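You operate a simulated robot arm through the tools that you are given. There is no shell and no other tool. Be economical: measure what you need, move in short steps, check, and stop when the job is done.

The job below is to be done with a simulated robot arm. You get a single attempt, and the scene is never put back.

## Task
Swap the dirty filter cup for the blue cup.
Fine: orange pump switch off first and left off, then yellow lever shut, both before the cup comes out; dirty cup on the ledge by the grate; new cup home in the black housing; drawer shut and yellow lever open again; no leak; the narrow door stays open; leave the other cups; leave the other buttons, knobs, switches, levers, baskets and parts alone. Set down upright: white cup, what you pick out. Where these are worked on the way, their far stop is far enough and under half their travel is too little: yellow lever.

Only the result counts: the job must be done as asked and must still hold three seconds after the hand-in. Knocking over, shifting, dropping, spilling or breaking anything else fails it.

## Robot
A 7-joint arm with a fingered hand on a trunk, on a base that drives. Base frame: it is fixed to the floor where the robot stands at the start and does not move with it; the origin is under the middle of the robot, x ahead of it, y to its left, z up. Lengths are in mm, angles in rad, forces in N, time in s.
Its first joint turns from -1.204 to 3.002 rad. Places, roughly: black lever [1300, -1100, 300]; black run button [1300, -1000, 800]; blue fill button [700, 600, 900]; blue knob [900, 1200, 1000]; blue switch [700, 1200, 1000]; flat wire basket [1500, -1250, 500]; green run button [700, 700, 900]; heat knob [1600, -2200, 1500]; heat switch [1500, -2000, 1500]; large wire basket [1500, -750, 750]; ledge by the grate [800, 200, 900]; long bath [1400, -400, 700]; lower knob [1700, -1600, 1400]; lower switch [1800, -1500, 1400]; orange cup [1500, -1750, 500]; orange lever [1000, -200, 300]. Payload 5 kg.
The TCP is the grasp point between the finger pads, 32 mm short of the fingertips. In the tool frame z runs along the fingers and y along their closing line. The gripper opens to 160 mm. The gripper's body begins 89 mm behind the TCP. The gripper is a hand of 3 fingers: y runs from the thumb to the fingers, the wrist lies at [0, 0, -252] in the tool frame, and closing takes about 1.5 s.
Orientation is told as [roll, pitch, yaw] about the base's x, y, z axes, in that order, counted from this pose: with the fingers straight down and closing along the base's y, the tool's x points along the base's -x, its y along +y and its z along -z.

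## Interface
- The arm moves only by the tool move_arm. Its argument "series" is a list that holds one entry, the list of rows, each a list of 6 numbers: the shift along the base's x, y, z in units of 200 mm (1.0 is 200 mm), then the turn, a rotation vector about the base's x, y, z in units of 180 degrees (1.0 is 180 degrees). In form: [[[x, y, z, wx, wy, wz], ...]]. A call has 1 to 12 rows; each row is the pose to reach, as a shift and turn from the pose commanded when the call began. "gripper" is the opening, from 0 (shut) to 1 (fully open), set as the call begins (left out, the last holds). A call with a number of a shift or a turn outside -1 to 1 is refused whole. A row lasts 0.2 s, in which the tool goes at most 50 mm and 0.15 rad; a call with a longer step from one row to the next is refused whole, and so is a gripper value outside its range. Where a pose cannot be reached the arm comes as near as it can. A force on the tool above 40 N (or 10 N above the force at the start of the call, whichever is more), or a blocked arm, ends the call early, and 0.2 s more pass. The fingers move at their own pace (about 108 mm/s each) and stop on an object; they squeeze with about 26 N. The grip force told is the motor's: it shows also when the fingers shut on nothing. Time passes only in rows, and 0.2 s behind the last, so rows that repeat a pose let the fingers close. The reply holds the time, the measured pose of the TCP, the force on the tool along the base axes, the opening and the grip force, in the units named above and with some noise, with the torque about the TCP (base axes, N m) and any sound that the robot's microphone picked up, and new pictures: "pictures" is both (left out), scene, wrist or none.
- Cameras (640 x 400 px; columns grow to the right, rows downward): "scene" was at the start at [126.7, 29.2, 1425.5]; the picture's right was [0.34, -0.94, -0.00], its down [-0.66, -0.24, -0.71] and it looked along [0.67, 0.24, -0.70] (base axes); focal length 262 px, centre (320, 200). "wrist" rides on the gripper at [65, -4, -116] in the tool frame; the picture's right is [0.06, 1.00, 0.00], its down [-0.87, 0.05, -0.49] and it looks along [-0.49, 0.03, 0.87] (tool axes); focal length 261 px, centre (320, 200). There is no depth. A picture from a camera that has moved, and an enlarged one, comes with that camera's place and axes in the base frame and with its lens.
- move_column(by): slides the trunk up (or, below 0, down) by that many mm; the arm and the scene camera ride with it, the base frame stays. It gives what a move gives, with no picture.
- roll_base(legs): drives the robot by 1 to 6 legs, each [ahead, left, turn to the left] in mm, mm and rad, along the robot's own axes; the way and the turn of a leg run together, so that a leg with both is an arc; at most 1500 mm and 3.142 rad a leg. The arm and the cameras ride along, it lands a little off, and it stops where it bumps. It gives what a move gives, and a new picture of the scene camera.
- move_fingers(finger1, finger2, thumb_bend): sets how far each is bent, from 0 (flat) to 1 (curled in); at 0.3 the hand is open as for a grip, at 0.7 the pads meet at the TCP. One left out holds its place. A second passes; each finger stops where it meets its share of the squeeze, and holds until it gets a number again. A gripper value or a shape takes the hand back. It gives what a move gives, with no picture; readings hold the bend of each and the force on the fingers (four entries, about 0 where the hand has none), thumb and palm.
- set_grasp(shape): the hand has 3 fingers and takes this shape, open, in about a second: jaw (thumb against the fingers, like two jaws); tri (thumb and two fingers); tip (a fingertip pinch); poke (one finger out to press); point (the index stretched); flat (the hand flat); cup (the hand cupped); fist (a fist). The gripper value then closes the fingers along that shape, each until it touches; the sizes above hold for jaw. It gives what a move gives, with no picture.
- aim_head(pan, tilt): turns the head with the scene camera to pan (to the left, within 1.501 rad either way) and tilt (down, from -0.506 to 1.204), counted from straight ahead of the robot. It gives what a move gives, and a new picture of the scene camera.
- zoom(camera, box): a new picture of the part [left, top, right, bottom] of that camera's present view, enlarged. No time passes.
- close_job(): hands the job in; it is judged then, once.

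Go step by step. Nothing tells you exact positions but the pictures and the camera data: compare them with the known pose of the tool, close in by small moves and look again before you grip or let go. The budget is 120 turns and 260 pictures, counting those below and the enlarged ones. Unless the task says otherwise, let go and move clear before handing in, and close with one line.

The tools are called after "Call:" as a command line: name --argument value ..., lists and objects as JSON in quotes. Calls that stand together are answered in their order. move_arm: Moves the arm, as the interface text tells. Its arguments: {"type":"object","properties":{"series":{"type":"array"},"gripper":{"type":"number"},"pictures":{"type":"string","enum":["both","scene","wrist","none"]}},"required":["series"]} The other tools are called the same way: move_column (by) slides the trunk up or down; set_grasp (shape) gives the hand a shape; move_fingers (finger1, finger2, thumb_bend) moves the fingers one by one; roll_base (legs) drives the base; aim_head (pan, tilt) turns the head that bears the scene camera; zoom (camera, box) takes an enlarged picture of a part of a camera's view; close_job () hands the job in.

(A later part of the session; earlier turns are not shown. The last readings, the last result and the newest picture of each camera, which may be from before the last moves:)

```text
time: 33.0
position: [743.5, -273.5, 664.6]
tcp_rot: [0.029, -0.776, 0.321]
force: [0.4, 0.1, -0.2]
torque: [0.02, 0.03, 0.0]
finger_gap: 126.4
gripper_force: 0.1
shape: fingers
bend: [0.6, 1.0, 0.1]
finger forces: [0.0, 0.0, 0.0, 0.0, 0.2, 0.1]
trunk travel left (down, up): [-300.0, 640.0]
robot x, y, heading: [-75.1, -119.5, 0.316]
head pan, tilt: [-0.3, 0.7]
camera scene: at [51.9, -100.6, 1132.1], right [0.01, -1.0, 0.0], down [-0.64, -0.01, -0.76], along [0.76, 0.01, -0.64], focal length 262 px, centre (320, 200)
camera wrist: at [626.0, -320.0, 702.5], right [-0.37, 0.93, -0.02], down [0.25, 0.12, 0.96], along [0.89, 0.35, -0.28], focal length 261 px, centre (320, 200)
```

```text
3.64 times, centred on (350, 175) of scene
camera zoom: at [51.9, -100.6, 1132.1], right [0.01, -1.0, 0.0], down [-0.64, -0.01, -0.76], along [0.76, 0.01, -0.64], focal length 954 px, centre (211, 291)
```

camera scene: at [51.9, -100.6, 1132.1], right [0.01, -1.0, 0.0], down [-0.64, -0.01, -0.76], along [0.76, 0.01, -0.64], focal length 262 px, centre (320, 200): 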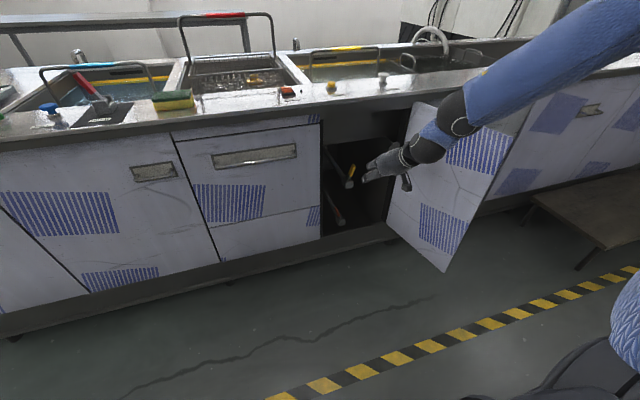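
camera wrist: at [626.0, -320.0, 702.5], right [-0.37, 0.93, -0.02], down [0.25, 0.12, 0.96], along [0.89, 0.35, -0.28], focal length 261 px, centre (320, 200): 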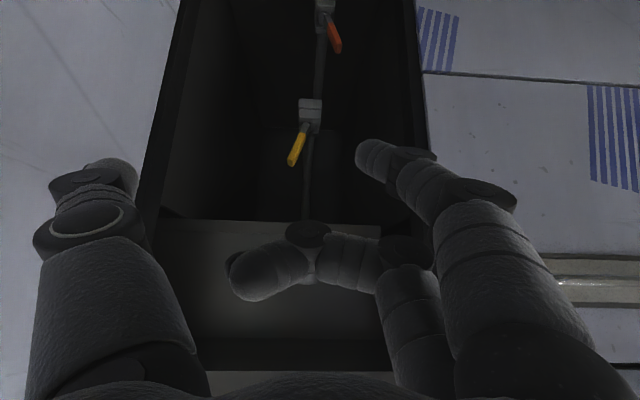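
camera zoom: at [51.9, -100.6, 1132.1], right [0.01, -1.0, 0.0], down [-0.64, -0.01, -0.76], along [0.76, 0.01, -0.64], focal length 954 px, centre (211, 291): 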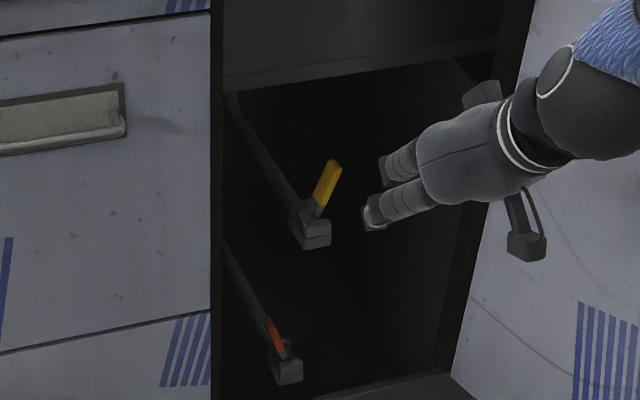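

Triangulation puts the lever hub at about (956,-213,489) and its tip at (975,-230,545): it stands up, leaning about 20° to the right, at the end of a horizontal pipe. I'll set a jaw, make the hand nearly horizontal and approach.

Call:
set_grasp --shape "jaw"

Call:
move_arm --series '[[[0.06, 0, -0.12, 0.01, -0.031, 0], [0.12, 0, -0.24, 0.02, -0.062, 0], [0.18, 0, -0.36, 0.03, -0.093, 0], [0.24, 0, -0.48, 0.04, -0.124, 0], [0.3, 0.005, -0.6, 0.05, -0.155, 0], [0.313, 0.006, -0.7, 0.0595, -0.185, 0]]]' --gripper 0.6

```text
time: 34.0
position: [744.1, -272.0, 665.4]
tcp_rot: [0.028, -0.776, 0.322]
force: [-0.2, 0.2, 0.8]
torque: [0.03, -0.01, 0.01]
finger_gap: 160.1
gripper_force: 0.0
shape: jaw
bend: [0.3, 0.3, 0.3]
finger forces: [0.0, 0.0, 0.1, 0.0, 0.0, 0.0]
trunk travel left (down, up): [-300.0, 640.0]
robot x, y, heading: [-82.0, -117.0, 0.319]
head pan, tilt: [-0.3, 0.7]
```

```text
time: 35.4
position: [804.0, -274.1, 543.2]
tcp_rot: [0.014, -1.289, 0.331]
force: [-0.5, -0.7, -0.5]
torque: [0.03, -0.02, 0.08]
finger_gap: 95.8
gripper_force: 0.1
shape: jaw
bend: [0.71, 0.71, 0.7]
finger forces: [0.0, 0.1, 0.1, 0.1, 0.1, 0.0]
out of reach, approached as far as the arm can: row 6
trunk travel left (down, up): [-300.0, 640.0]
robot x, y, heading: [-76.9, -118.9, 0.313]
head pan, tilt: [-0.3, 0.7]
camera scene: at [51.4, -102.7, 1132.1], right [0.01, -1.0, 0.0], down [-0.64, -0.01, -0.76], along [0.76, 0.01, -0.64], focal length 262 px, centre (320, 200)
camera wrist: at [683.6, -322.7, 513.9], right [-0.35, 0.93, -0.06], down [-0.23, -0.03, 0.97], along [0.91, 0.36, 0.23], focal length 261 px, centre (320, 200)
```

scene: 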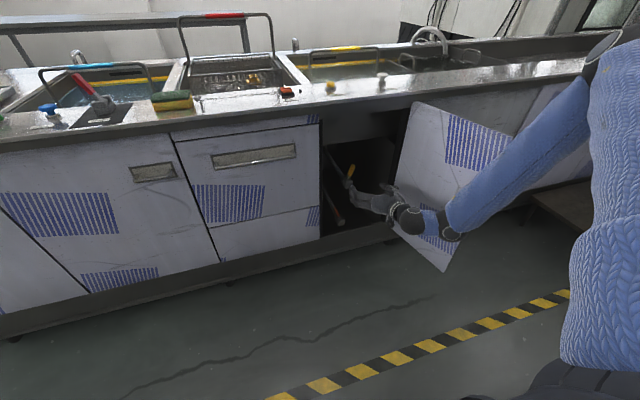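
wrist: 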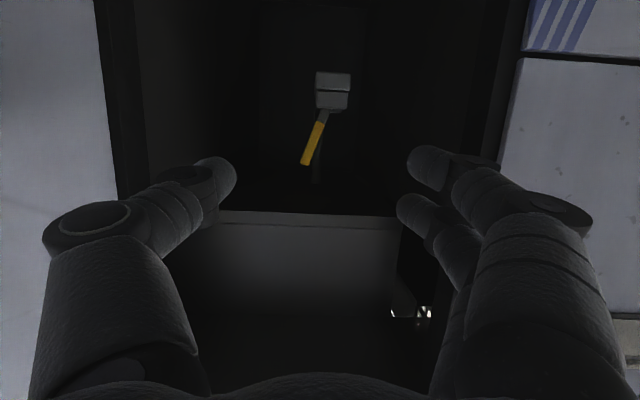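

Lever confirmed: tip (975,-226,543), hub (956,-217,488). I'll lower the trunk a bit for reach and then advance between the fingers.

Call:
move_column --by -100

Call:
move_arm --series '[[[0, 0, 0.2, 0, 0, 0], [0, 0, 0.4, 0, 0, 0], [0.2, 0.065, 0.4, 0, 0, 0], [0.4, 0.13, 0.4, 0, 0, 0], [0.6, 0.195, 0.4, 0, 0, 0]]]'

```text
time: 36.7
position: [804.4, -271.7, 444.8]
tcp_rot: [0.012, -1.287, 0.336]
force: [-0.4, -0.3, 0.4]
torque: [-0.01, 0.04, -0.03]
finger_gap: 96.0
gripper_force: 0.0
shape: jaw
bend: [0.71, 0.71, 0.7]
finger forces: [0.1, 0.0, 0.0, 0.0, 0.1, 0.0]
trunk travel left (down, up): [-200.0, 740.0]
robot x, y, heading: [-78.7, -121.3, 0.314]
head pan, tilt: [-0.3, 0.7]
```

```text
time: 37.9
position: [924.4, -232.8, 524.2]
tcp_rot: [0.016, -1.288, 0.333]
force: [-1.2, -0.3, 0.6]
torque: [0.02, 0.02, 0.01]
finger_gap: 95.9
gripper_force: 0.0
shape: jaw
bend: [0.71, 0.71, 0.7]
finger forces: [0.0, 0.0, 0.0, 0.1, 0.0, 0.1]
trunk travel left (down, up): [-200.0, 740.0]
robot x, y, heading: [-83.3, -121.2, 0.315]
head pan, tilt: [-0.3, 0.7]
camera scene: at [51.5, -100.9, 1032.0], right [0.01, -1.0, 0.0], down [-0.64, -0.01, -0.76], along [0.76, 0.01, -0.64], focal length 262 px, centre (320, 200)
camera wrist: at [803.7, -281.0, 495.1], right [-0.36, 0.93, -0.06], down [-0.23, -0.03, 0.97], along [0.91, 0.36, 0.23], focal length 261 px, centre (320, 200)
```

scene: 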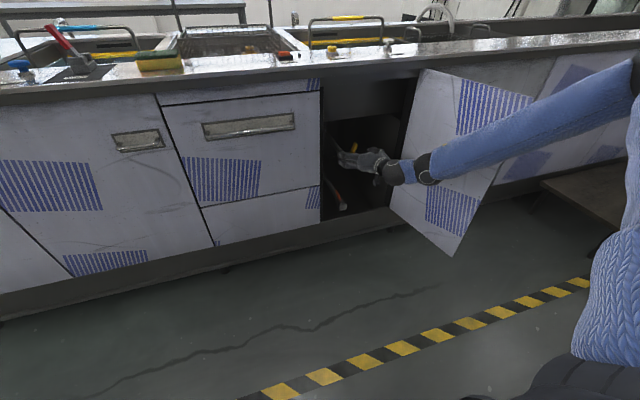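
wrist: 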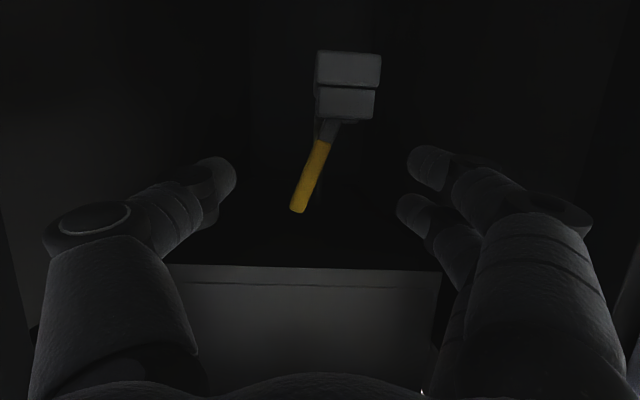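

Call:
zoom --camera "wrist" --box '[260, 30, 420, 230]'

Call:
zoom --camera "scene" --box '[310, 120, 410, 220]'

```text
2.00 times, centred on (340, 130) of wrist
camera zoom: at [803.7, -281.0, 495.1], right [-0.36, 0.93, -0.06], down [-0.23, -0.03, 0.97], along [0.91, 0.36, 0.23], focal length 521 px, centre (280, 340)
```

zoom: 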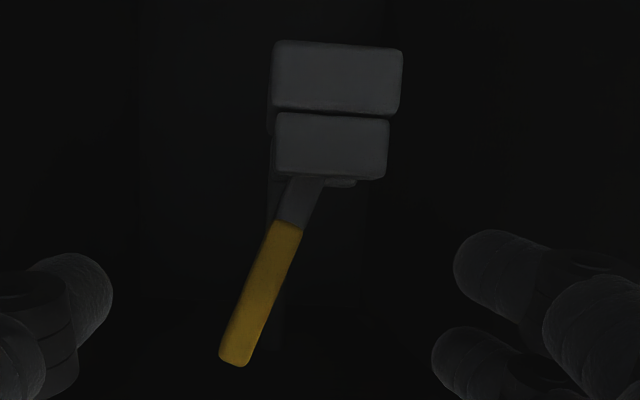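

```text
4.00 times, centred on (360, 170) of scene
camera zoom: at [51.5, -100.9, 1032.0], right [0.01, -1.0, 0.0], down [-0.64, -0.01, -0.76], along [0.76, 0.01, -0.64], focal length 1050 px, centre (160, 320)
```

zoom: 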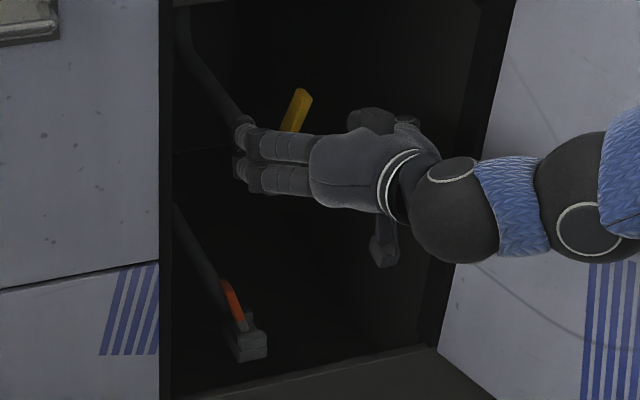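

The base is a block with a handle standing up and leaning right; the orange one leans left, so shut is likely left. I'll advance and grip the handle.

Call:
move_arm --series '[[[0.1, 0.03, 0, 0, 0, 0], [0.2, 0.06, 0, 0, 0, 0]]]' --pictures "wrist"

Call:
move_arm --series '[[[0, 0, 0, 0, 0, 0], [0, 0, 0, 0, 0, 0], [0, 0, 0, 0, 0, 0], [0, 0, 0, 0, 0, 0], [0, 0, 0, 0, 0, 0], [0, 0, 0, 0, 0, 0]]]' --gripper 0 --pictures "wrist"

```text
time: 38.5
position: [963.6, -221.1, 524.0]
tcp_rot: [0.014, -1.288, 0.334]
force: [0.9, -0.2, 1.2]
torque: [0.01, 0.03, 0.03]
finger_gap: 96.0
gripper_force: 0.0
shape: jaw
bend: [0.71, 0.71, 0.7]
finger forces: [0.0, 0.0, 0.0, 0.1, 0.0, 0.0]
trunk travel left (down, up): [-200.0, 740.0]
robot x, y, heading: [-77.1, -115.9, 0.312]
head pan, tilt: [-0.3, 0.7]
camera wrist: at [843.8, -268.9, 494.4], right [-0.36, 0.93, -0.06], down [-0.23, -0.03, 0.97], along [0.9, 0.36, 0.23], focal length 261 px, centre (320, 200)
```

wrist: 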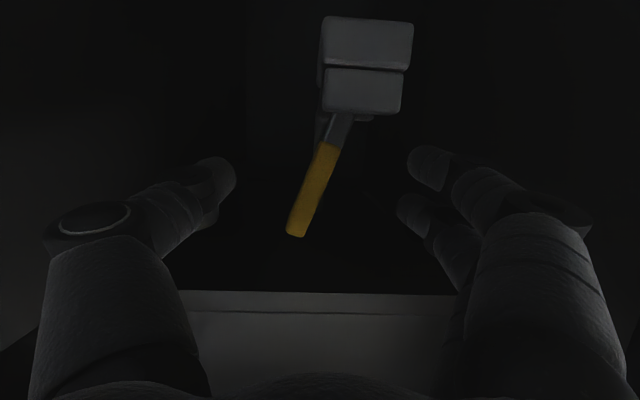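

```text
time: 39.9
position: [964.0, -219.0, 524.5]
tcp_rot: [0.016, -1.289, 0.334]
force: [7.1, 4.4, 1.5]
torque: [0.12, 0.06, 0.01]
finger_gap: 5.3
gripper_force: 25.9
shape: jaw
bend: [0.71, 0.66, 0.7]
finger forces: [11.8, 11.3, 0.1, 0.0, 21.6, 0.0]
trunk travel left (down, up): [-200.0, 740.0]
robot x, y, heading: [-84.3, -121.2, 0.315]
head pan, tilt: [-0.3, 0.7]
camera wrist: at [844.3, -268.4, 494.9], right [-0.36, 0.93, -0.06], down [-0.23, -0.03, 0.97], along [0.9, 0.36, 0.23], focal length 261 px, centre (320, 200)
```

wrist: 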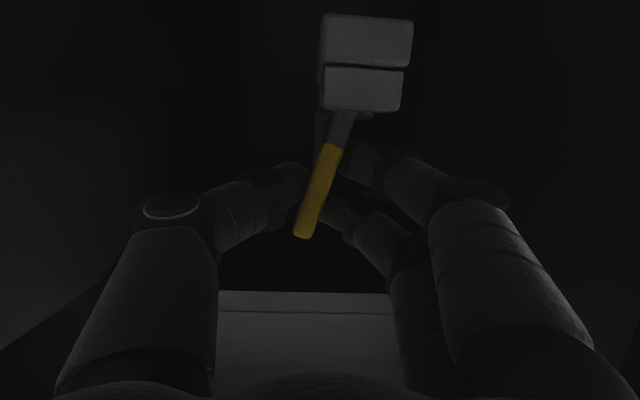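

Handle gripped. I'll swing it to the left with a matching roll.

Call:
move_arm --series '[[[-0.008, 0.025, 0.008, -0.039, -0.0125, 0], [-0.016, 0.05, 0.014, -0.078, -0.025, 0], [-0.025, 0.075, 0.016, -0.117, -0.0375, 0], [-0.033, 0.1, 0.014, -0.156, -0.05, 0], [-0.041, 0.125, 0.008, -0.195, -0.0625, 0], [-0.049, 0.152, 0, -0.234, -0.075, 0]]]' --pictures "wrist"

```text
time: 41.3
position: [954.0, -188.3, 523.1]
tcp_rot: [-1.257, -0.75, 1.489]
force: [-5.6, 16.2, -4.8]
torque: [0.87, 0.64, 0.17]
finger_gap: 6.0
gripper_force: 26.0
shape: jaw
bend: [0.72, 0.65, 0.7]
finger forces: [31.1, 11.5, 0.0, 0.0, 25.0, 0.0]
trunk travel left (down, up): [-200.0, 740.0]
robot x, y, heading: [-78.4, -121.2, 0.314]
head pan, tilt: [-0.3, 0.7]
camera wrist: at [840.4, -254.6, 508.8], right [-0.26, 0.63, -0.74], down [-0.44, 0.6, 0.67], along [0.86, 0.49, 0.12], focal length 261 px, centre (320, 200)
```

wrist: 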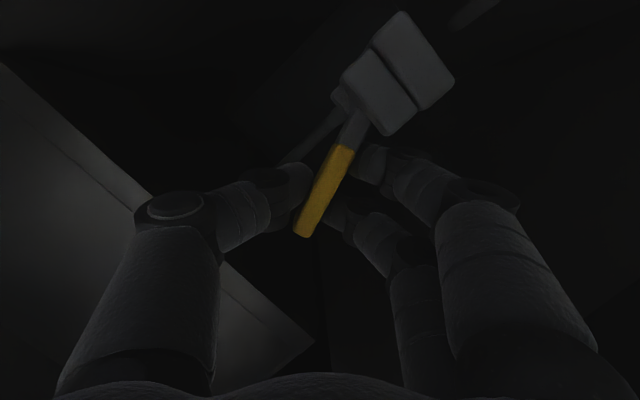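

The lever follows to the left. I'll continue until it stops.

Call:
move_arm --series '[[[-0.006, 0.019, -0.012, -0.035, -0.011, 0], [-0.011, 0.036, -0.03, -0.07, -0.022, 0], [-0.016, 0.05, -0.052, -0.105, -0.033, 0], [-0.019, 0.06, -0.076, -0.14, -0.044, 0]]]' --pictures "wrist"

Call:
zoom --camera "wrist" --box '[240, 0, 480, 250]'

```text
time: 42.3
position: [952.6, -181.9, 512.1]
tcp_rot: [-1.438, -0.318, 1.58]
force: [2.4, -17.7, 16.6]
torque: [4.65, 0.09, -0.45]
finger_gap: 9.1
gripper_force: 25.6
shape: jaw
bend: [0.71, 0.66, 0.7]
finger forces: [78.0, 8.3, 0.0, 0.0, 100.6, 0.1]
trunk travel left (down, up): [-200.0, 740.0]
robot x, y, heading: [-72.8, -121.4, 0.315]
head pan, tilt: [-0.3, 0.7]
camera wrist: at [838.3, -250.5, 510.8], right [-0.13, 0.25, -0.96], down [-0.5, 0.82, 0.28], along [0.85, 0.52, 0.02], focal length 261 px, centre (320, 200)
```

wrist: 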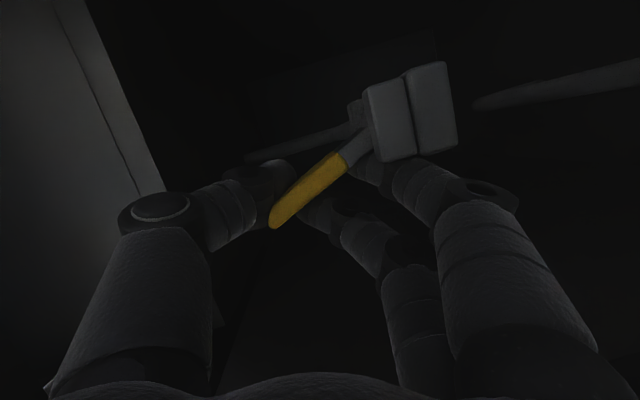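

```text
1.60 times, centred on (360, 125) of wrist
camera zoom: at [838.3, -250.5, 510.8], right [-0.13, 0.25, -0.96], down [-0.5, 0.82, 0.28], along [0.85, 0.52, 0.02], focal length 417 px, centre (256, 320)
```

zoom: 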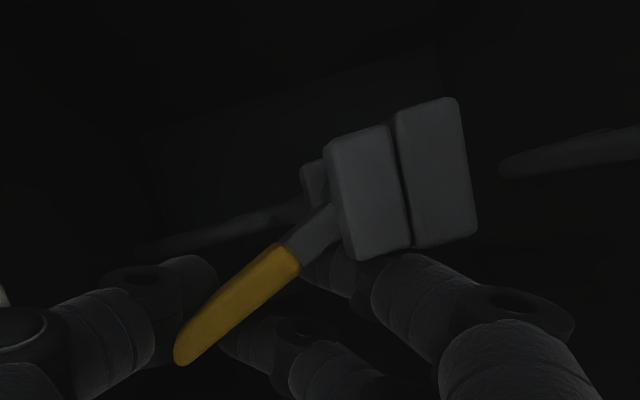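

The lever hit its far stop leaning left (about 30° past upright). I'll relieve the twist, release, and check.

Call:
move_arm --series '[[[0, 0, 0.02, 0.035, 0.011, 0], [0, 0, 0.04, 0.07, 0.022, 0], [0, 0, 0.05, 0.095, 0.03, 0]]]' --pictures "none"

Call:
move_arm --series '[[[0, 0, 0, 0, 0, 0], [0, 0, 0, 0, 0, 0], [0, 0, 0, 0, 0, 0], [0, 0, 0, 0, 0, 0]]]' --gripper 0.5 --pictures "wrist"

```text
time: 43.1
position: [951.9, -180.5, 515.5]
tcp_rot: [-1.319, -0.613, 1.527]
force: [8.5, -34.5, -7.6]
torque: [0.55, 0.3, -0.8]
finger_gap: 6.6
gripper_force: 25.4
shape: jaw
bend: [0.71, 0.67, 0.7]
finger forces: [8.0, 6.0, 0.1, 0.0, 40.2, 0.0]
trunk travel left (down, up): [-200.0, 740.0]
robot x, y, heading: [-80.1, -120.9, 0.312]
head pan, tilt: [-0.3, 0.7]
```

```text
time: 44.1
position: [949.9, -176.9, 520.1]
tcp_rot: [-1.324, -0.613, 1.534]
force: [-0.5, 0.2, -0.2]
torque: [-0.03, 0.06, 0.02]
finger_gap: 79.3
gripper_force: 0.1
shape: jaw
bend: [0.72, 0.72, 0.7]
finger forces: [0.1, 0.0, 0.0, 0.0, 0.0, 0.1]
trunk travel left (down, up): [-200.0, 740.0]
robot x, y, heading: [-86.3, -118.1, 0.314]
head pan, tilt: [-0.3, 0.7]
camera wrist: at [837.2, -244.7, 508.8], right [-0.22, 0.52, -0.83], down [-0.46, 0.69, 0.56], along [0.86, 0.51, 0.08], focal length 261 px, centre (320, 200)
```

wrist: 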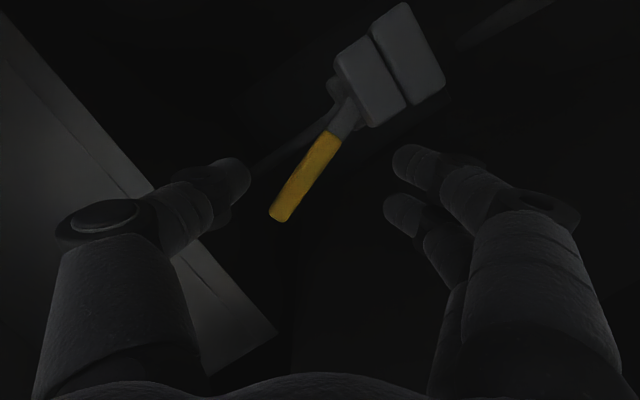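

The lever now leans about 20° left (it was about 22° right), so it is shut. I'll back out and undo the roll.

Call:
move_arm --series '[[[-0.2, -0.065, 0, 0, 0, 0], [-0.4, -0.13, 0, 0.02, 0.006, 0], [-0.6, -0.195, 0, 0.06, 0.019, 0], [-0.8, -0.26, 0, 0.1, 0.031, 0], [-0.95, -0.31, 0, 0.14, 0.043, 0], [-0.95, -0.31, 0, 0.18, 0.055, 0], [-0.95, -0.31, 0, 0.22, 0.067, 0], [-0.95, -0.31, 0, 0.26, 0.08, 0]]]'

```text
time: 45.9
position: [760.2, -240.7, 519.6]
tcp_rot: [-0.218, -1.287, 0.553]
force: [-0.4, -0.3, 0.0]
torque: [-0.01, 0.04, 0.02]
finger_gap: 79.6
gripper_force: 0.0
shape: jaw
bend: [0.72, 0.72, 0.7]
finger forces: [0.0, 0.0, 0.1, 0.1, 0.0, 0.1]
trunk travel left (down, up): [-200.0, 740.0]
robot x, y, heading: [-80.7, -121.5, 0.315]
head pan, tilt: [-0.3, 0.7]
camera scene: at [51.8, -100.2, 1032.0], right [0.02, -1.0, 0.0], down [-0.64, -0.01, -0.76], along [0.76, 0.01, -0.64], focal length 262 px, centre (320, 200)
camera wrist: at [641.1, -288.7, 489.2], right [-0.35, 0.93, -0.12], down [-0.26, 0.03, 0.97], along [0.9, 0.37, 0.23], focal length 261 px, centre (320, 200)
```

scene: 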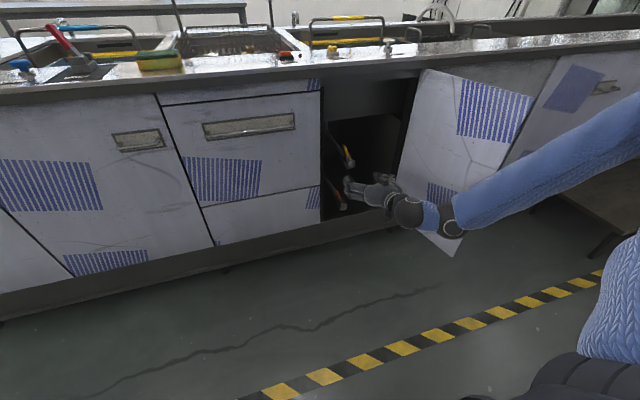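
wrist: 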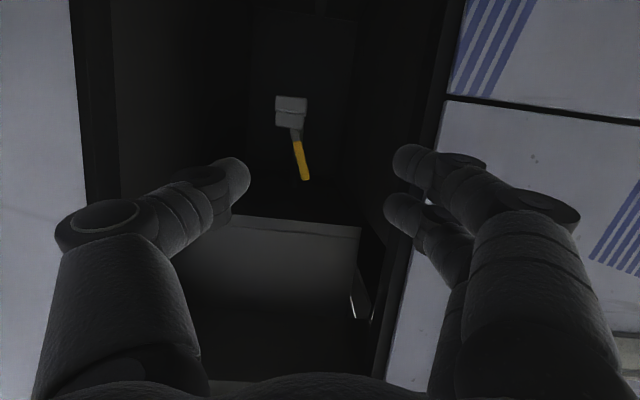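

Shut confirmed. Next is the drawer, whose handle bar I estimate at about (718,103,735). I'll raise the trunk and carry the hand left in front of it, level.

Call:
move_column --by 200

Call:
move_arm --series '[[[-0.2, -0.06, 0, 0, 0, 0], [-0.33, -0.1, 0.0, 0.005, -0.015, 0], [-0.39, 0.08, 0, 0.01, -0.03, 0], [-0.45, 0.27, 0, 0.015, -0.045, 0], [-0.51, 0.45, 0, 0.02, -0.06, 0], [-0.57, 0.63, 0, 0.025, -0.075, 0], [-0.63, 0.82, 0, 0.027, -0.085, 0], [-0.68, 0.98, 0, 0.027, -0.085, 0]]]'

```text
time: 48.0
position: [761.2, -239.9, 718.7]
tcp_rot: [-0.225, -1.287, 0.559]
force: [-0.5, -0.7, 0.0]
torque: [0.0, 0.01, 0.0]
finger_gap: 79.5
gripper_force: 0.0
shape: jaw
bend: [0.72, 0.72, 0.7]
finger forces: [0.0, 0.0, 0.0, 0.0, 0.0, 0.0]
trunk travel left (down, up): [-400.0, 540.0]
robot x, y, heading: [-80.8, -118.2, 0.319]
head pan, tilt: [-0.3, 0.7]
```

```text
time: 49.9
position: [756.7, -102.8, 820.9]
tcp_rot: [-0.717, -1.47, 1.093]
force: [-0.6, -0.8, -0.1]
torque: [-0.02, 0.0, 0.05]
finger_gap: 79.8
gripper_force: 0.0
shape: jaw
bend: [0.72, 0.72, 0.7]
finger forces: [0.0, 0.0, 0.0, 0.0, 0.0, 0.1]
out of reach, approached as far as the arm can: row 3, 4, 5, 6, 7, 8
trunk travel left (down, up): [-400.0, 540.0]
robot x, y, heading: [-78.2, -120.6, 0.314]
head pan, tilt: [-0.3, 0.7]
camera scene: at [51.5, -101.7, 1232.1], right [0.01, -1.0, 0.0], down [-0.64, -0.01, -0.76], along [0.76, 0.01, -0.64], focal length 262 px, centre (320, 200)
camera wrist: at [648.0, -154.0, 765.4], right [-0.37, 0.92, -0.13], down [-0.44, -0.05, 0.9], along [0.82, 0.39, 0.42], focal length 261 px, centre (320, 200)
```

scene: 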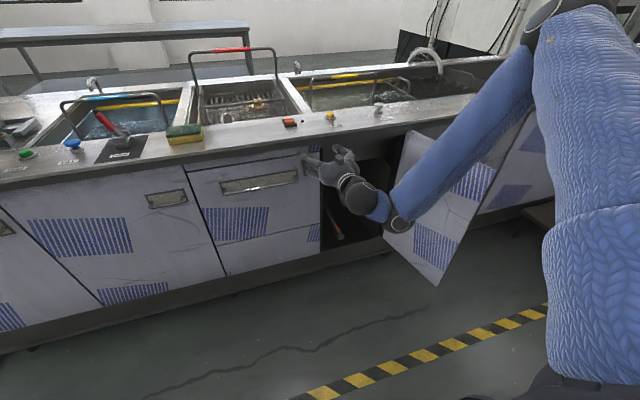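
wrist: 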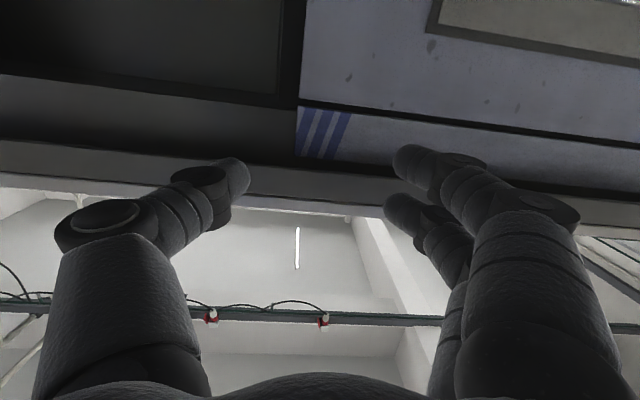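

The arm prefers targets to its right. I'll back up and drive left so that the drawer handle lies to the robot's right.

Call:
roll_base --legs '[[-120, 0, 0], [0, 330, 0]]'

Call:
move_arm --series '[[[0.05, -0.1, -0.1, 0, 0, 0], [0.1, -0.2, -0.2, 0, 0, 0], [0.15, -0.35, -0.3, 0, 0, 0], [0.18, -0.5, -0.38, 0, 0, 0], [0.2, -0.6, -0.43, 0, 0, 0]]]'

```text
time: 52.9
position: [539.6, 176.0, 820.1]
tcp_rot: [-0.724, -1.467, 1.104]
force: [-0.6, -0.1, 0.2]
torque: [0.03, 0.02, -0.01]
finger_gap: 80.0
gripper_force: 0.1
shape: jaw
bend: [0.72, 0.72, 0.7]
finger forces: [0.0, 0.0, 0.1, 0.1, 0.0, 0.1]
trunk travel left (down, up): [-400.0, 540.0]
robot x, y, heading: [-294.9, 157.9, 0.322]
head pan, tilt: [-0.3, 0.7]
camera scene: at [-164.9, 176.0, 1232.1], right [0.02, -1.0, 0.0], down [-0.64, -0.01, -0.76], along [0.76, 0.01, -0.64], focal length 262 px, centre (320, 200)
```

scene: 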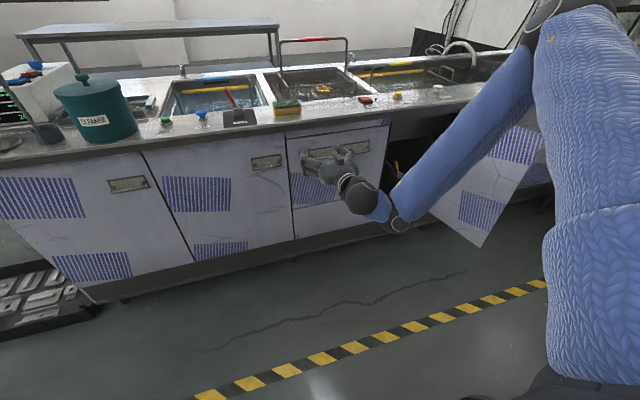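

```text
time: 54.1
position: [579.8, 53.8, 737.0]
tcp_rot: [-0.678, -1.465, 1.06]
force: [-0.1, 0.2, -1.4]
torque: [0.0, -0.02, -0.01]
finger_gap: 80.0
gripper_force: 0.1
shape: jaw
bend: [0.72, 0.72, 0.7]
finger forces: [0.0, 0.1, 0.0, 0.1, 0.1, 0.0]
out of reach, approached as far as the arm can: row 4, 5
trunk travel left (down, up): [-400.0, 540.0]
robot x, y, heading: [-300.3, 157.3, 0.316]
head pan, tilt: [-0.3, 0.7]
camera scene: at [-164.7, 175.6, 1232.0], right [0.02, -1.0, 0.0], down [-0.64, -0.01, -0.76], along [0.76, 0.01, -0.64], focal length 262 px, centre (320, 200)
camera wrist: at [472.1, 2.2, 683.2], right [-0.38, 0.92, -0.13], down [-0.43, -0.05, 0.9], along [0.82, 0.39, 0.41], focal length 261 px, centre (320, 200)
```

scene: 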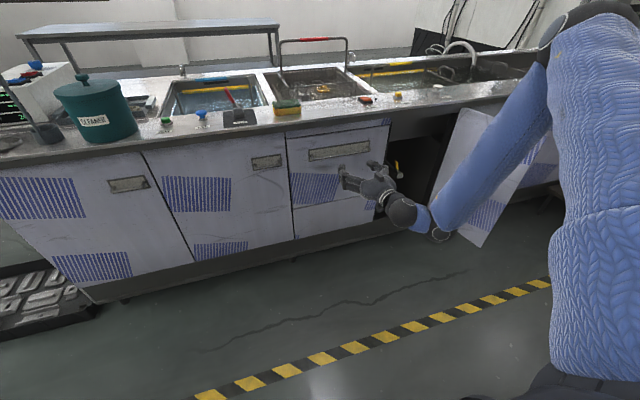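
wrist: 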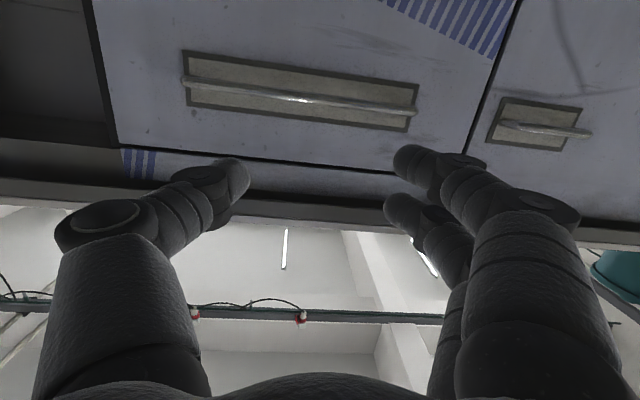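

The bar is at about (792,106,700). I'll roll the hand 83° so that the fingers close vertically.

Call:
move_arm --series '[[[0, 0, 0, -0.044, -0.0141, 0], [0, 0, 0, -0.088, -0.0282, 0], [0, 0, 0, -0.132, -0.0423, 0], [0, 0, 0, -0.176, -0.0564, 0], [0, 0, 0, -0.22, -0.0705, 0], [0, 0, 0, -0.264, -0.0846, 0], [0, 0, 0, -0.308, -0.0987, 0], [0, 0, 0, -0.352, -0.1128, 0], [0, 0, 0, -0.396, -0.127, 0], [0, 0, 0, -0.439, -0.141, 0]]]'

```text
time: 56.3
position: [596.2, 49.2, 753.9]
tcp_rot: [-1.487, -0.047, 1.814]
force: [-0.6, -0.5, -0.2]
torque: [0.03, 0.0, 0.01]
finger_gap: 79.9
gripper_force: 0.0
shape: jaw
bend: [0.72, 0.72, 0.7]
finger forces: [0.0, 0.0, 0.1, 0.0, 0.0, 0.1]
out of reach, approached as far as the arm can: row 6, 7, 8, 9, 10
trunk travel left (down, up): [-400.0, 540.0]
robot x, y, heading: [-297.0, 156.7, 0.316]
head pan, tilt: [-0.3, 0.7]
camera scene: at [-164.7, 175.7, 1232.0], right [0.02, -1.0, 0.0], down [-0.64, -0.01, -0.76], along [0.76, 0.01, -0.64], focal length 262 px, centre (320, 200)
camera wrist: at [500.5, -42.9, 765.2], right [-0.08, -0.03, -1.0], down [-0.69, 0.72, 0.03], along [0.72, 0.69, -0.08], focal length 261 px, centre (320, 200)
```

scene: 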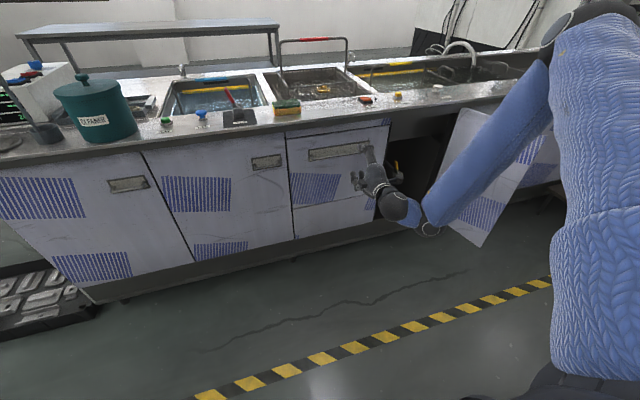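
wrist: 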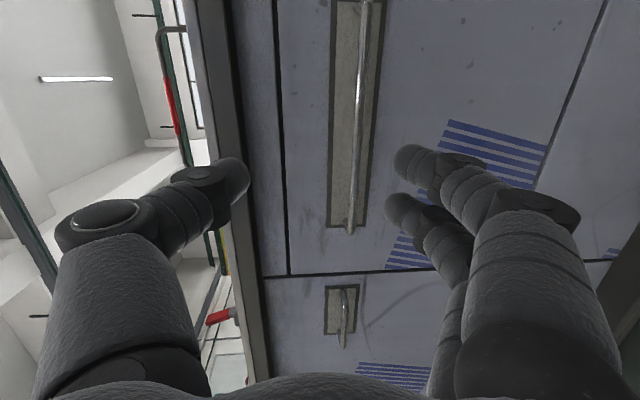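

Vertical closing is set, bar ahead. I'll lower to bar height and advance most of the way.

Call:
move_arm --series '[[[0.1, 0.03, -0.12, 0, 0, 0], [0.2, 0.06, -0.24, 0, 0, 0], [0.35, 0.11, -0.31, 0, 0, 0], [0.5, 0.16, -0.31, 0, 0, 0], [0.58, 0.187, -0.31, 0, 0, 0]]]' --pictures "wrist"

```text
time: 57.5
position: [714.6, 79.6, 718.0]
tcp_rot: [-1.487, -0.053, 1.809]
force: [-1.1, 0.4, -0.9]
torque: [-0.03, 0.01, -0.01]
finger_gap: 80.1
gripper_force: 0.2
shape: jaw
bend: [0.72, 0.72, 0.7]
finger forces: [0.0, 0.1, 0.0, 0.1, 0.1, 0.1]
out of reach, approached as far as the arm can: row 1, 2, 3, 4, 5
trunk travel left (down, up): [-400.0, 540.0]
robot x, y, heading: [-294.8, 157.1, 0.318]
head pan, tilt: [-0.3, 0.7]
camera wrist: at [617.5, -12.7, 728.0], right [-0.08, -0.03, -1.0], down [-0.69, 0.73, 0.03], along [0.72, 0.69, -0.08], focal length 261 px, centre (320, 200)
```

wrist: 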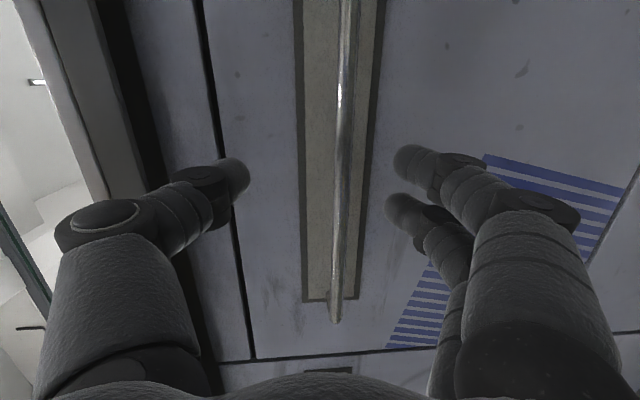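

The bar is about at u=742 (roughly 38 mm ahead of the current TCP) and 18 mm lower. I'll lower the trunk and advance.

Call:
move_column --by -18

Call:
move_arm --series '[[[0.08, 0.025, 0, 0, 0, 0], [0.15, 0.048, 0, 0, 0, 0]]]' --pictures "wrist"

```text
time: 58.1
position: [713.7, 78.3, 698.5]
tcp_rot: [-1.489, -0.048, 1.809]
force: [0.0, -0.7, 0.2]
torque: [0.04, -0.01, 0.0]
finger_gap: 80.0
gripper_force: 0.0
shape: jaw
bend: [0.72, 0.72, 0.7]
finger forces: [0.1, 0.0, 0.1, 0.0, 0.1, 0.1]
trunk travel left (down, up): [-382.0, 558.0]
robot x, y, heading: [-295.2, 158.5, 0.322]
head pan, tilt: [-0.3, 0.7]
```

```text
time: 58.7
position: [743.3, 87.0, 701.5]
tcp_rot: [-1.487, -0.048, 1.811]
force: [-0.5, 0.6, 0.0]
torque: [-0.01, -0.02, 0.0]
finger_gap: 80.0
gripper_force: 0.0
shape: jaw
bend: [0.72, 0.72, 0.7]
finger forces: [0.1, 0.1, 0.0, 0.1, 0.1, 0.0]
trunk travel left (down, up): [-382.0, 558.0]
robot x, y, heading: [-298.2, 156.7, 0.317]
head pan, tilt: [-0.3, 0.7]
camera wrist: at [647.6, -3.8, 711.9], right [-0.08, -0.03, -1.0], down [-0.69, 0.73, 0.03], along [0.72, 0.69, -0.08], focal length 261 px, centre (320, 200)
```

wrist: 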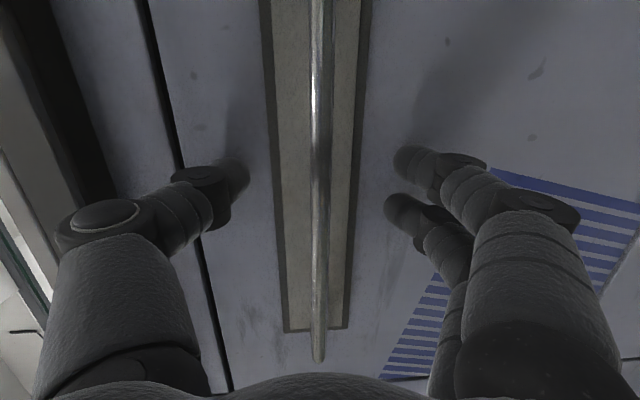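

Bar is centred between thumb and fingers. I'll close.

Call:
move_arm --series '[[[0, 0, 0, 0, 0, 0], [0, 0, 0, 0, 0, 0], [0, 0, 0, 0, 0, 0], [0, 0, 0, 0, 0, 0], [0, 0, 0, 0, 0, 0], [0, 0, 0, 0, 0, 0]]]' --gripper 0 --pictures "wrist"

```text
time: 60.1
position: [743.8, 86.6, 701.4]
tcp_rot: [-1.487, -0.05, 1.811]
force: [3.7, 0.7, 2.4]
torque: [0.05, -0.03, -0.02]
finger_gap: 0.0
gripper_force: 25.9
shape: jaw
bend: [0.65, 0.65, 0.68]
finger forces: [0.0, 0.0, 0.0, 0.0, 21.8, 0.1]
trunk travel left (down, up): [-382.0, 558.0]
robot x, y, heading: [-299.4, 152.4, 0.318]
head pan, tilt: [-0.3, 0.7]
camera wrist: at [647.8, -3.4, 712.3], right [-0.08, -0.03, -1.0], down [-0.69, 0.73, 0.03], along [0.72, 0.69, -0.08], focal length 261 px, centre (320, 200)
```

wrist: 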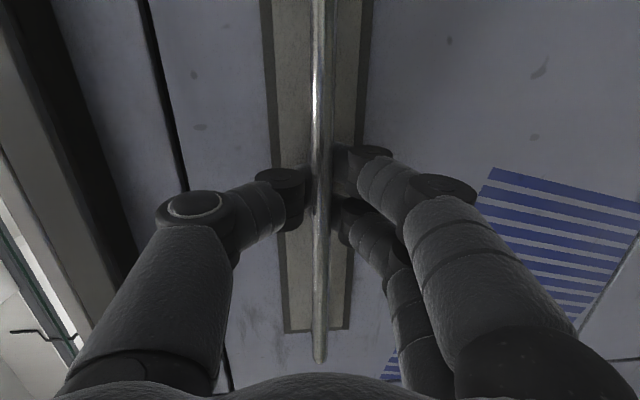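

The fingers have closed behind the bar – hooked. I'll roll back a little to pull the drawer.

Call:
roll_base --legs '[[-150, 0, 0]]'

Call:
move_arm --series '[[[0, 0, 0, 0, 0, 0]]]' --pictures "wrist"

```text
time: 61.5
position: [601.1, 41.5, 701.7]
tcp_rot: [-1.487, -0.051, 1.812]
force: [-2.0, 0.0, 2.6]
torque: [-0.01, -0.06, 0.01]
finger_gap: 0.0
gripper_force: 26.0
shape: jaw
bend: [0.65, 0.65, 0.68]
finger forces: [0.0, 0.0, 0.0, 0.0, 0.0, 0.0]
trunk travel left (down, up): [-382.0, 558.0]
robot x, y, heading: [-437.0, 108.6, 0.318]
head pan, tilt: [-0.3, 0.7]
camera scene: at [-307.7, 128.8, 1214.1], right [0.02, -1.0, 0.0], down [-0.64, -0.01, -0.76], along [0.76, 0.01, -0.64], focal length 262 px, centre (320, 200)
```

scene: 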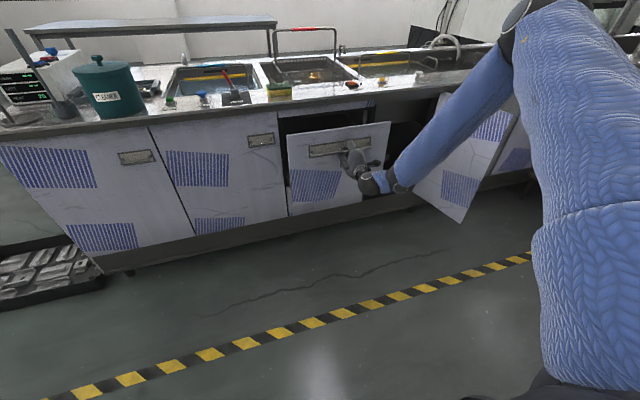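

```text
time: 61.9
position: [600.7, 42.9, 701.1]
tcp_rot: [-1.488, -0.047, 1.812]
force: [-1.8, 0.7, 2.3]
torque: [-0.02, -0.04, 0.02]
finger_gap: 0.0
gripper_force: 25.8
shape: jaw
bend: [0.65, 0.65, 0.68]
finger forces: [0.1, 0.0, 0.0, 0.0, 0.0, 0.0]
trunk travel left (down, up): [-382.0, 558.0]
robot x, y, heading: [-441.1, 109.5, 0.322]
head pan, tilt: [-0.3, 0.7]
camera wrist: at [505.0, -48.8, 712.4], right [-0.08, -0.03, -1.0], down [-0.69, 0.73, 0.03], along [0.72, 0.69, -0.08], focal length 261 px, centre (320, 200)
```

wrist: 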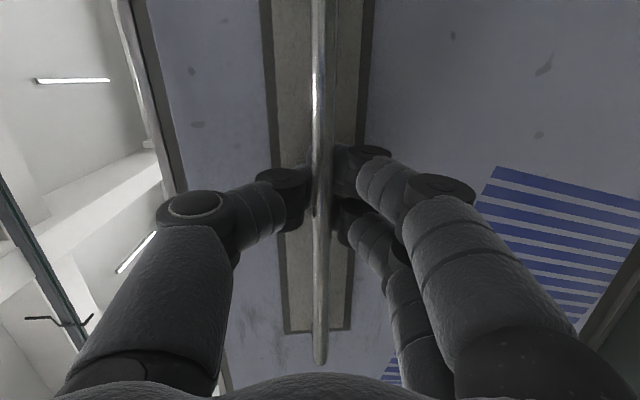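

The drawer is opening nicely. I'll pull it further.

Call:
roll_base --legs '[[-150, 0, 0]]'

Call:
roll_base --legs '[[-120, 0, 0]]'

```text
time: 63.2
position: [458.5, -6.5, 700.5]
tcp_rot: [-1.487, -0.051, 1.809]
force: [-2.3, 0.6, 1.4]
torque: [0.04, -0.03, 0.04]
finger_gap: 0.0
gripper_force: 26.1
shape: jaw
bend: [0.65, 0.65, 0.68]
finger forces: [0.0, 0.1, 0.0, 0.0, 0.1, 0.1]
trunk travel left (down, up): [-382.0, 558.0]
robot x, y, heading: [-583.6, 65.6, 0.316]
head pan, tilt: [-0.3, 0.7]
camera scene: at [-449.5, 81.9, 1214.1], right [0.02, -1.0, 0.0], down [-0.64, -0.01, -0.76], along [0.76, 0.01, -0.64], focal length 262 px, centre (320, 200)
```

scene: 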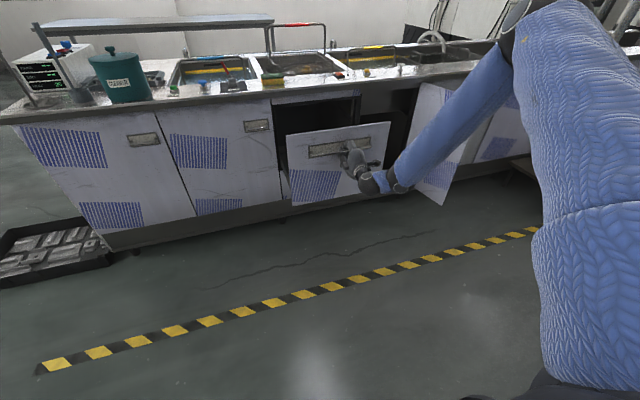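

```text
time: 64.2
position: [419.0, -19.7, 704.9]
tcp_rot: [-1.494, -0.05, 1.812]
force: [18.7, 4.6, -5.7]
torque: [-0.04, 0.0, -0.01]
finger_gap: 0.0
gripper_force: 25.6
shape: jaw
bend: [0.62, 0.63, 0.68]
finger forces: [15.5, 15.2, 0.1, 0.1, 24.0, 0.0]
trunk travel left (down, up): [-382.0, 558.0]
robot x, y, heading: [-625.3, 48.9, 0.316]
head pan, tilt: [-0.3, 0.7]
stopped in leg 1: the force on the tool passed its limit at 82 N (the readings are from after the stop); the commanded pose is now the measured one
camera scene: at [-492.5, 67.5, 1213.7], right [0.02, -1.0, 0.0], down [-0.65, -0.01, -0.76], along [0.76, 0.01, -0.65], focal length 262 px, centre (320, 200)
```

scene: 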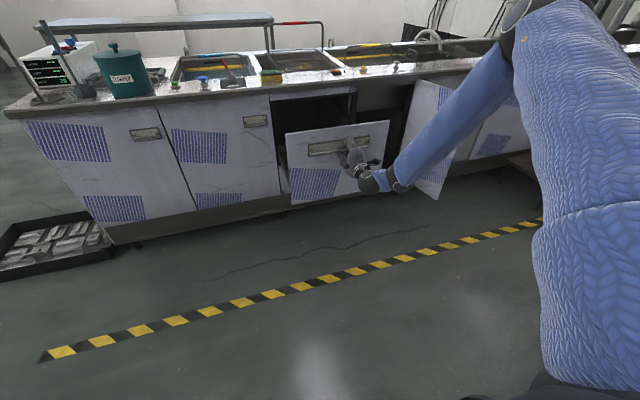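

The drawer reached its stop (about 340 mm out). I'll release, back off, raise and look inside.

Call:
move_arm --series '[[[0.02, 0.006, 0, 0, 0, 0], [0.02, 0.006, 0, 0, 0, 0], [0.02, 0.006, 0, 0, 0, 0], [0.02, 0.006, 0, 0, 0, 0], [0.02, 0.006, 0, 0, 0, 0]]]' --gripper 0.5 --pictures "wrist"

Call:
roll_base --legs '[[-150, 0, 0]]'

Call:
move_column --by 418

Call:
aim_head --pan -0.15 --tilt 0.8

```text
time: 65.4
position: [421.3, -17.7, 705.0]
tcp_rot: [-1.491, -0.049, 1.811]
force: [-1.8, -1.0, 0.1]
torque: [0.07, -0.11, -0.03]
finger_gap: 79.7
gripper_force: 0.1
shape: jaw
bend: [0.72, 0.72, 0.7]
finger forces: [0.1, 0.0, 0.1, 0.1, 2.0, 0.0]
trunk travel left (down, up): [-382.0, 558.0]
robot x, y, heading: [-625.4, 50.2, 0.314]
head pan, tilt: [-0.3, 0.7]
camera wrist: at [325.1, -109.5, 715.3], right [-0.07, -0.03, -1.0], down [-0.69, 0.73, 0.03], along [0.72, 0.69, -0.07], focal length 261 px, centre (320, 200)
```

wrist: 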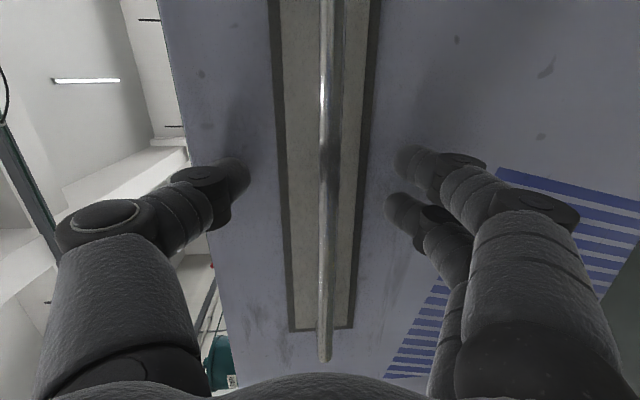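

```text
time: 66.8
position: [278.9, -65.2, 706.2]
tcp_rot: [-1.494, -0.048, 1.811]
force: [-0.5, 0.8, -1.0]
torque: [-0.02, 0.03, 0.01]
finger_gap: 79.9
gripper_force: 0.0
shape: jaw
bend: [0.72, 0.72, 0.7]
finger forces: [0.0, 0.0, 0.0, 0.0, 0.1, 0.0]
trunk travel left (down, up): [-382.0, 558.0]
robot x, y, heading: [-766.2, -0.2, 0.318]
head pan, tilt: [-0.3, 0.7]
camera scene: at [-637.3, 20.3, 1214.2], right [0.02, -1.0, 0.0], down [-0.64, -0.01, -0.77], along [0.77, 0.01, -0.64], focal length 262 px, centre (320, 200)
```

scene: 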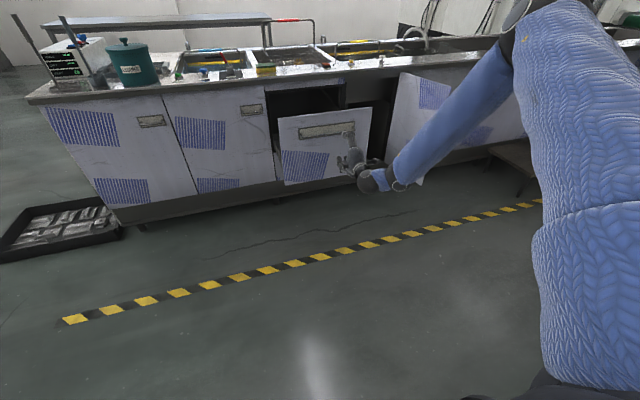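

```text
refused: 418 is not a number from -400 to 400
```

```text
time: 67.5
position: [279.6, -67.0, 705.0]
tcp_rot: [-1.492, -0.051, 1.81]
force: [-0.1, 0.5, 0.4]
torque: [0.0, 0.01, 0.04]
finger_gap: 79.8
gripper_force: 0.0
shape: jaw
bend: [0.72, 0.72, 0.7]
finger forces: [0.1, 0.1, 0.1, 0.0, 0.1, 0.0]
trunk travel left (down, up): [-382.0, 558.0]
robot x, y, heading: [-769.5, 1.5, 0.312]
head pan, tilt: [-0.15, 0.799]
camera scene: at [-642.0, 32.3, 1205.8], right [0.16, -0.99, 0.0], down [-0.71, -0.12, -0.7], along [0.69, 0.11, -0.72], focal length 262 px, centre (320, 200)
```

scene: 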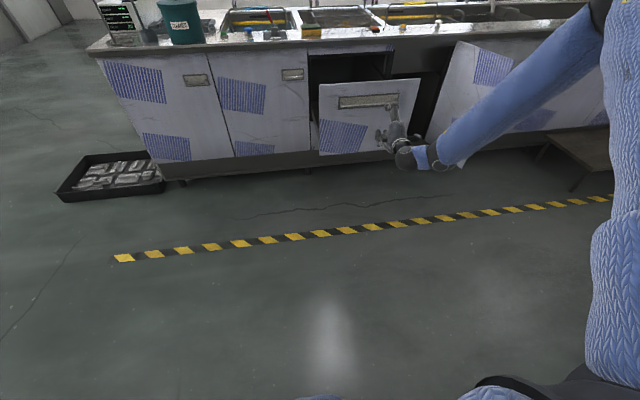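

Call:
move_column --by 400

Call:
move_arm --series '[[[0, 0, 0, 0.044, 0.0141, 0], [0, 0, 0, 0.088, 0.0282, 0], [0, 0, 0, 0.132, 0.0423, 0], [0, 0, 0, 0.176, 0.0564, 0], [0, 0, 0, 0.22, 0.0705, 0], [0, 0, 0, 0.264, 0.0846, 0], [0, 0, 0, 0.308, 0.0987, 0], [0, 0, 0, 0.352, 0.1128, 0], [0, 0, 0, 0.396, 0.127, 0], [0, 0, 0, 0.439, 0.141, 0]]]' --pictures "none"

Call:
roll_base --legs '[[300, 0, 0]]'

```text
time: 71.3
position: [278.7, -66.2, 1105.3]
tcp_rot: [-1.491, -0.05, 1.81]
force: [-0.5, 0.3, 0.6]
torque: [-0.01, -0.01, 0.01]
finger_gap: 80.0
gripper_force: 0.0
shape: jaw
bend: [0.72, 0.72, 0.7]
finger forces: [0.0, 0.0, 0.1, 0.0, 0.0, 0.0]
trunk travel left (down, up): [-782.0, 158.0]
robot x, y, heading: [-768.9, 4.4, 0.314]
head pan, tilt: [-0.15, 0.799]
```

```text
time: 73.5
position: [279.3, -66.1, 1105.2]
tcp_rot: [-0.706, -1.47, 1.087]
force: [-0.2, 0.6, 0.4]
torque: [0.02, 0.03, 0.01]
finger_gap: 79.9
gripper_force: 0.1
shape: jaw
bend: [0.72, 0.72, 0.7]
finger forces: [0.0, 0.1, 0.0, 0.0, 0.1, 0.1]
trunk travel left (down, up): [-782.0, 158.0]
robot x, y, heading: [-764.7, 3.0, 0.318]
head pan, tilt: [-0.15, 0.799]
```

```text
time: 75.6
position: [565.9, 27.5, 1105.1]
tcp_rot: [-0.713, -1.469, 1.096]
force: [-0.2, -0.6, 0.4]
torque: [0.03, -0.03, 0.03]
finger_gap: 79.7
gripper_force: 0.1
shape: jaw
bend: [0.72, 0.72, 0.7]
finger forces: [0.0, 0.0, 0.1, 0.0, 0.0, 0.0]
trunk travel left (down, up): [-782.0, 158.0]
robot x, y, heading: [-485.2, 94.5, 0.315]
head pan, tilt: [-0.15, 0.799]
camera scene: at [-354.4, 126.3, 1605.7], right [0.17, -0.99, 0.0], down [-0.71, -0.12, -0.7], along [0.69, 0.12, -0.72], focal length 262 px, centre (320, 200)
```

scene: 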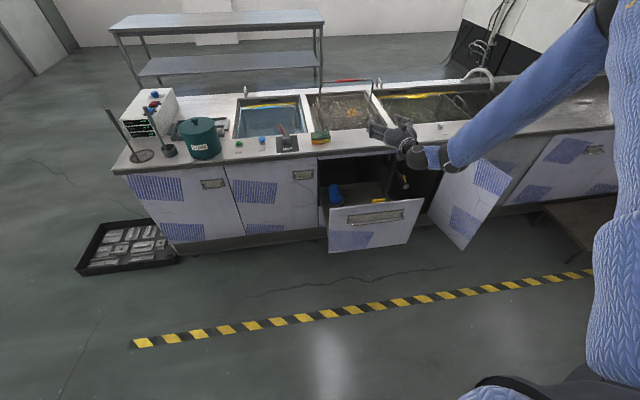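

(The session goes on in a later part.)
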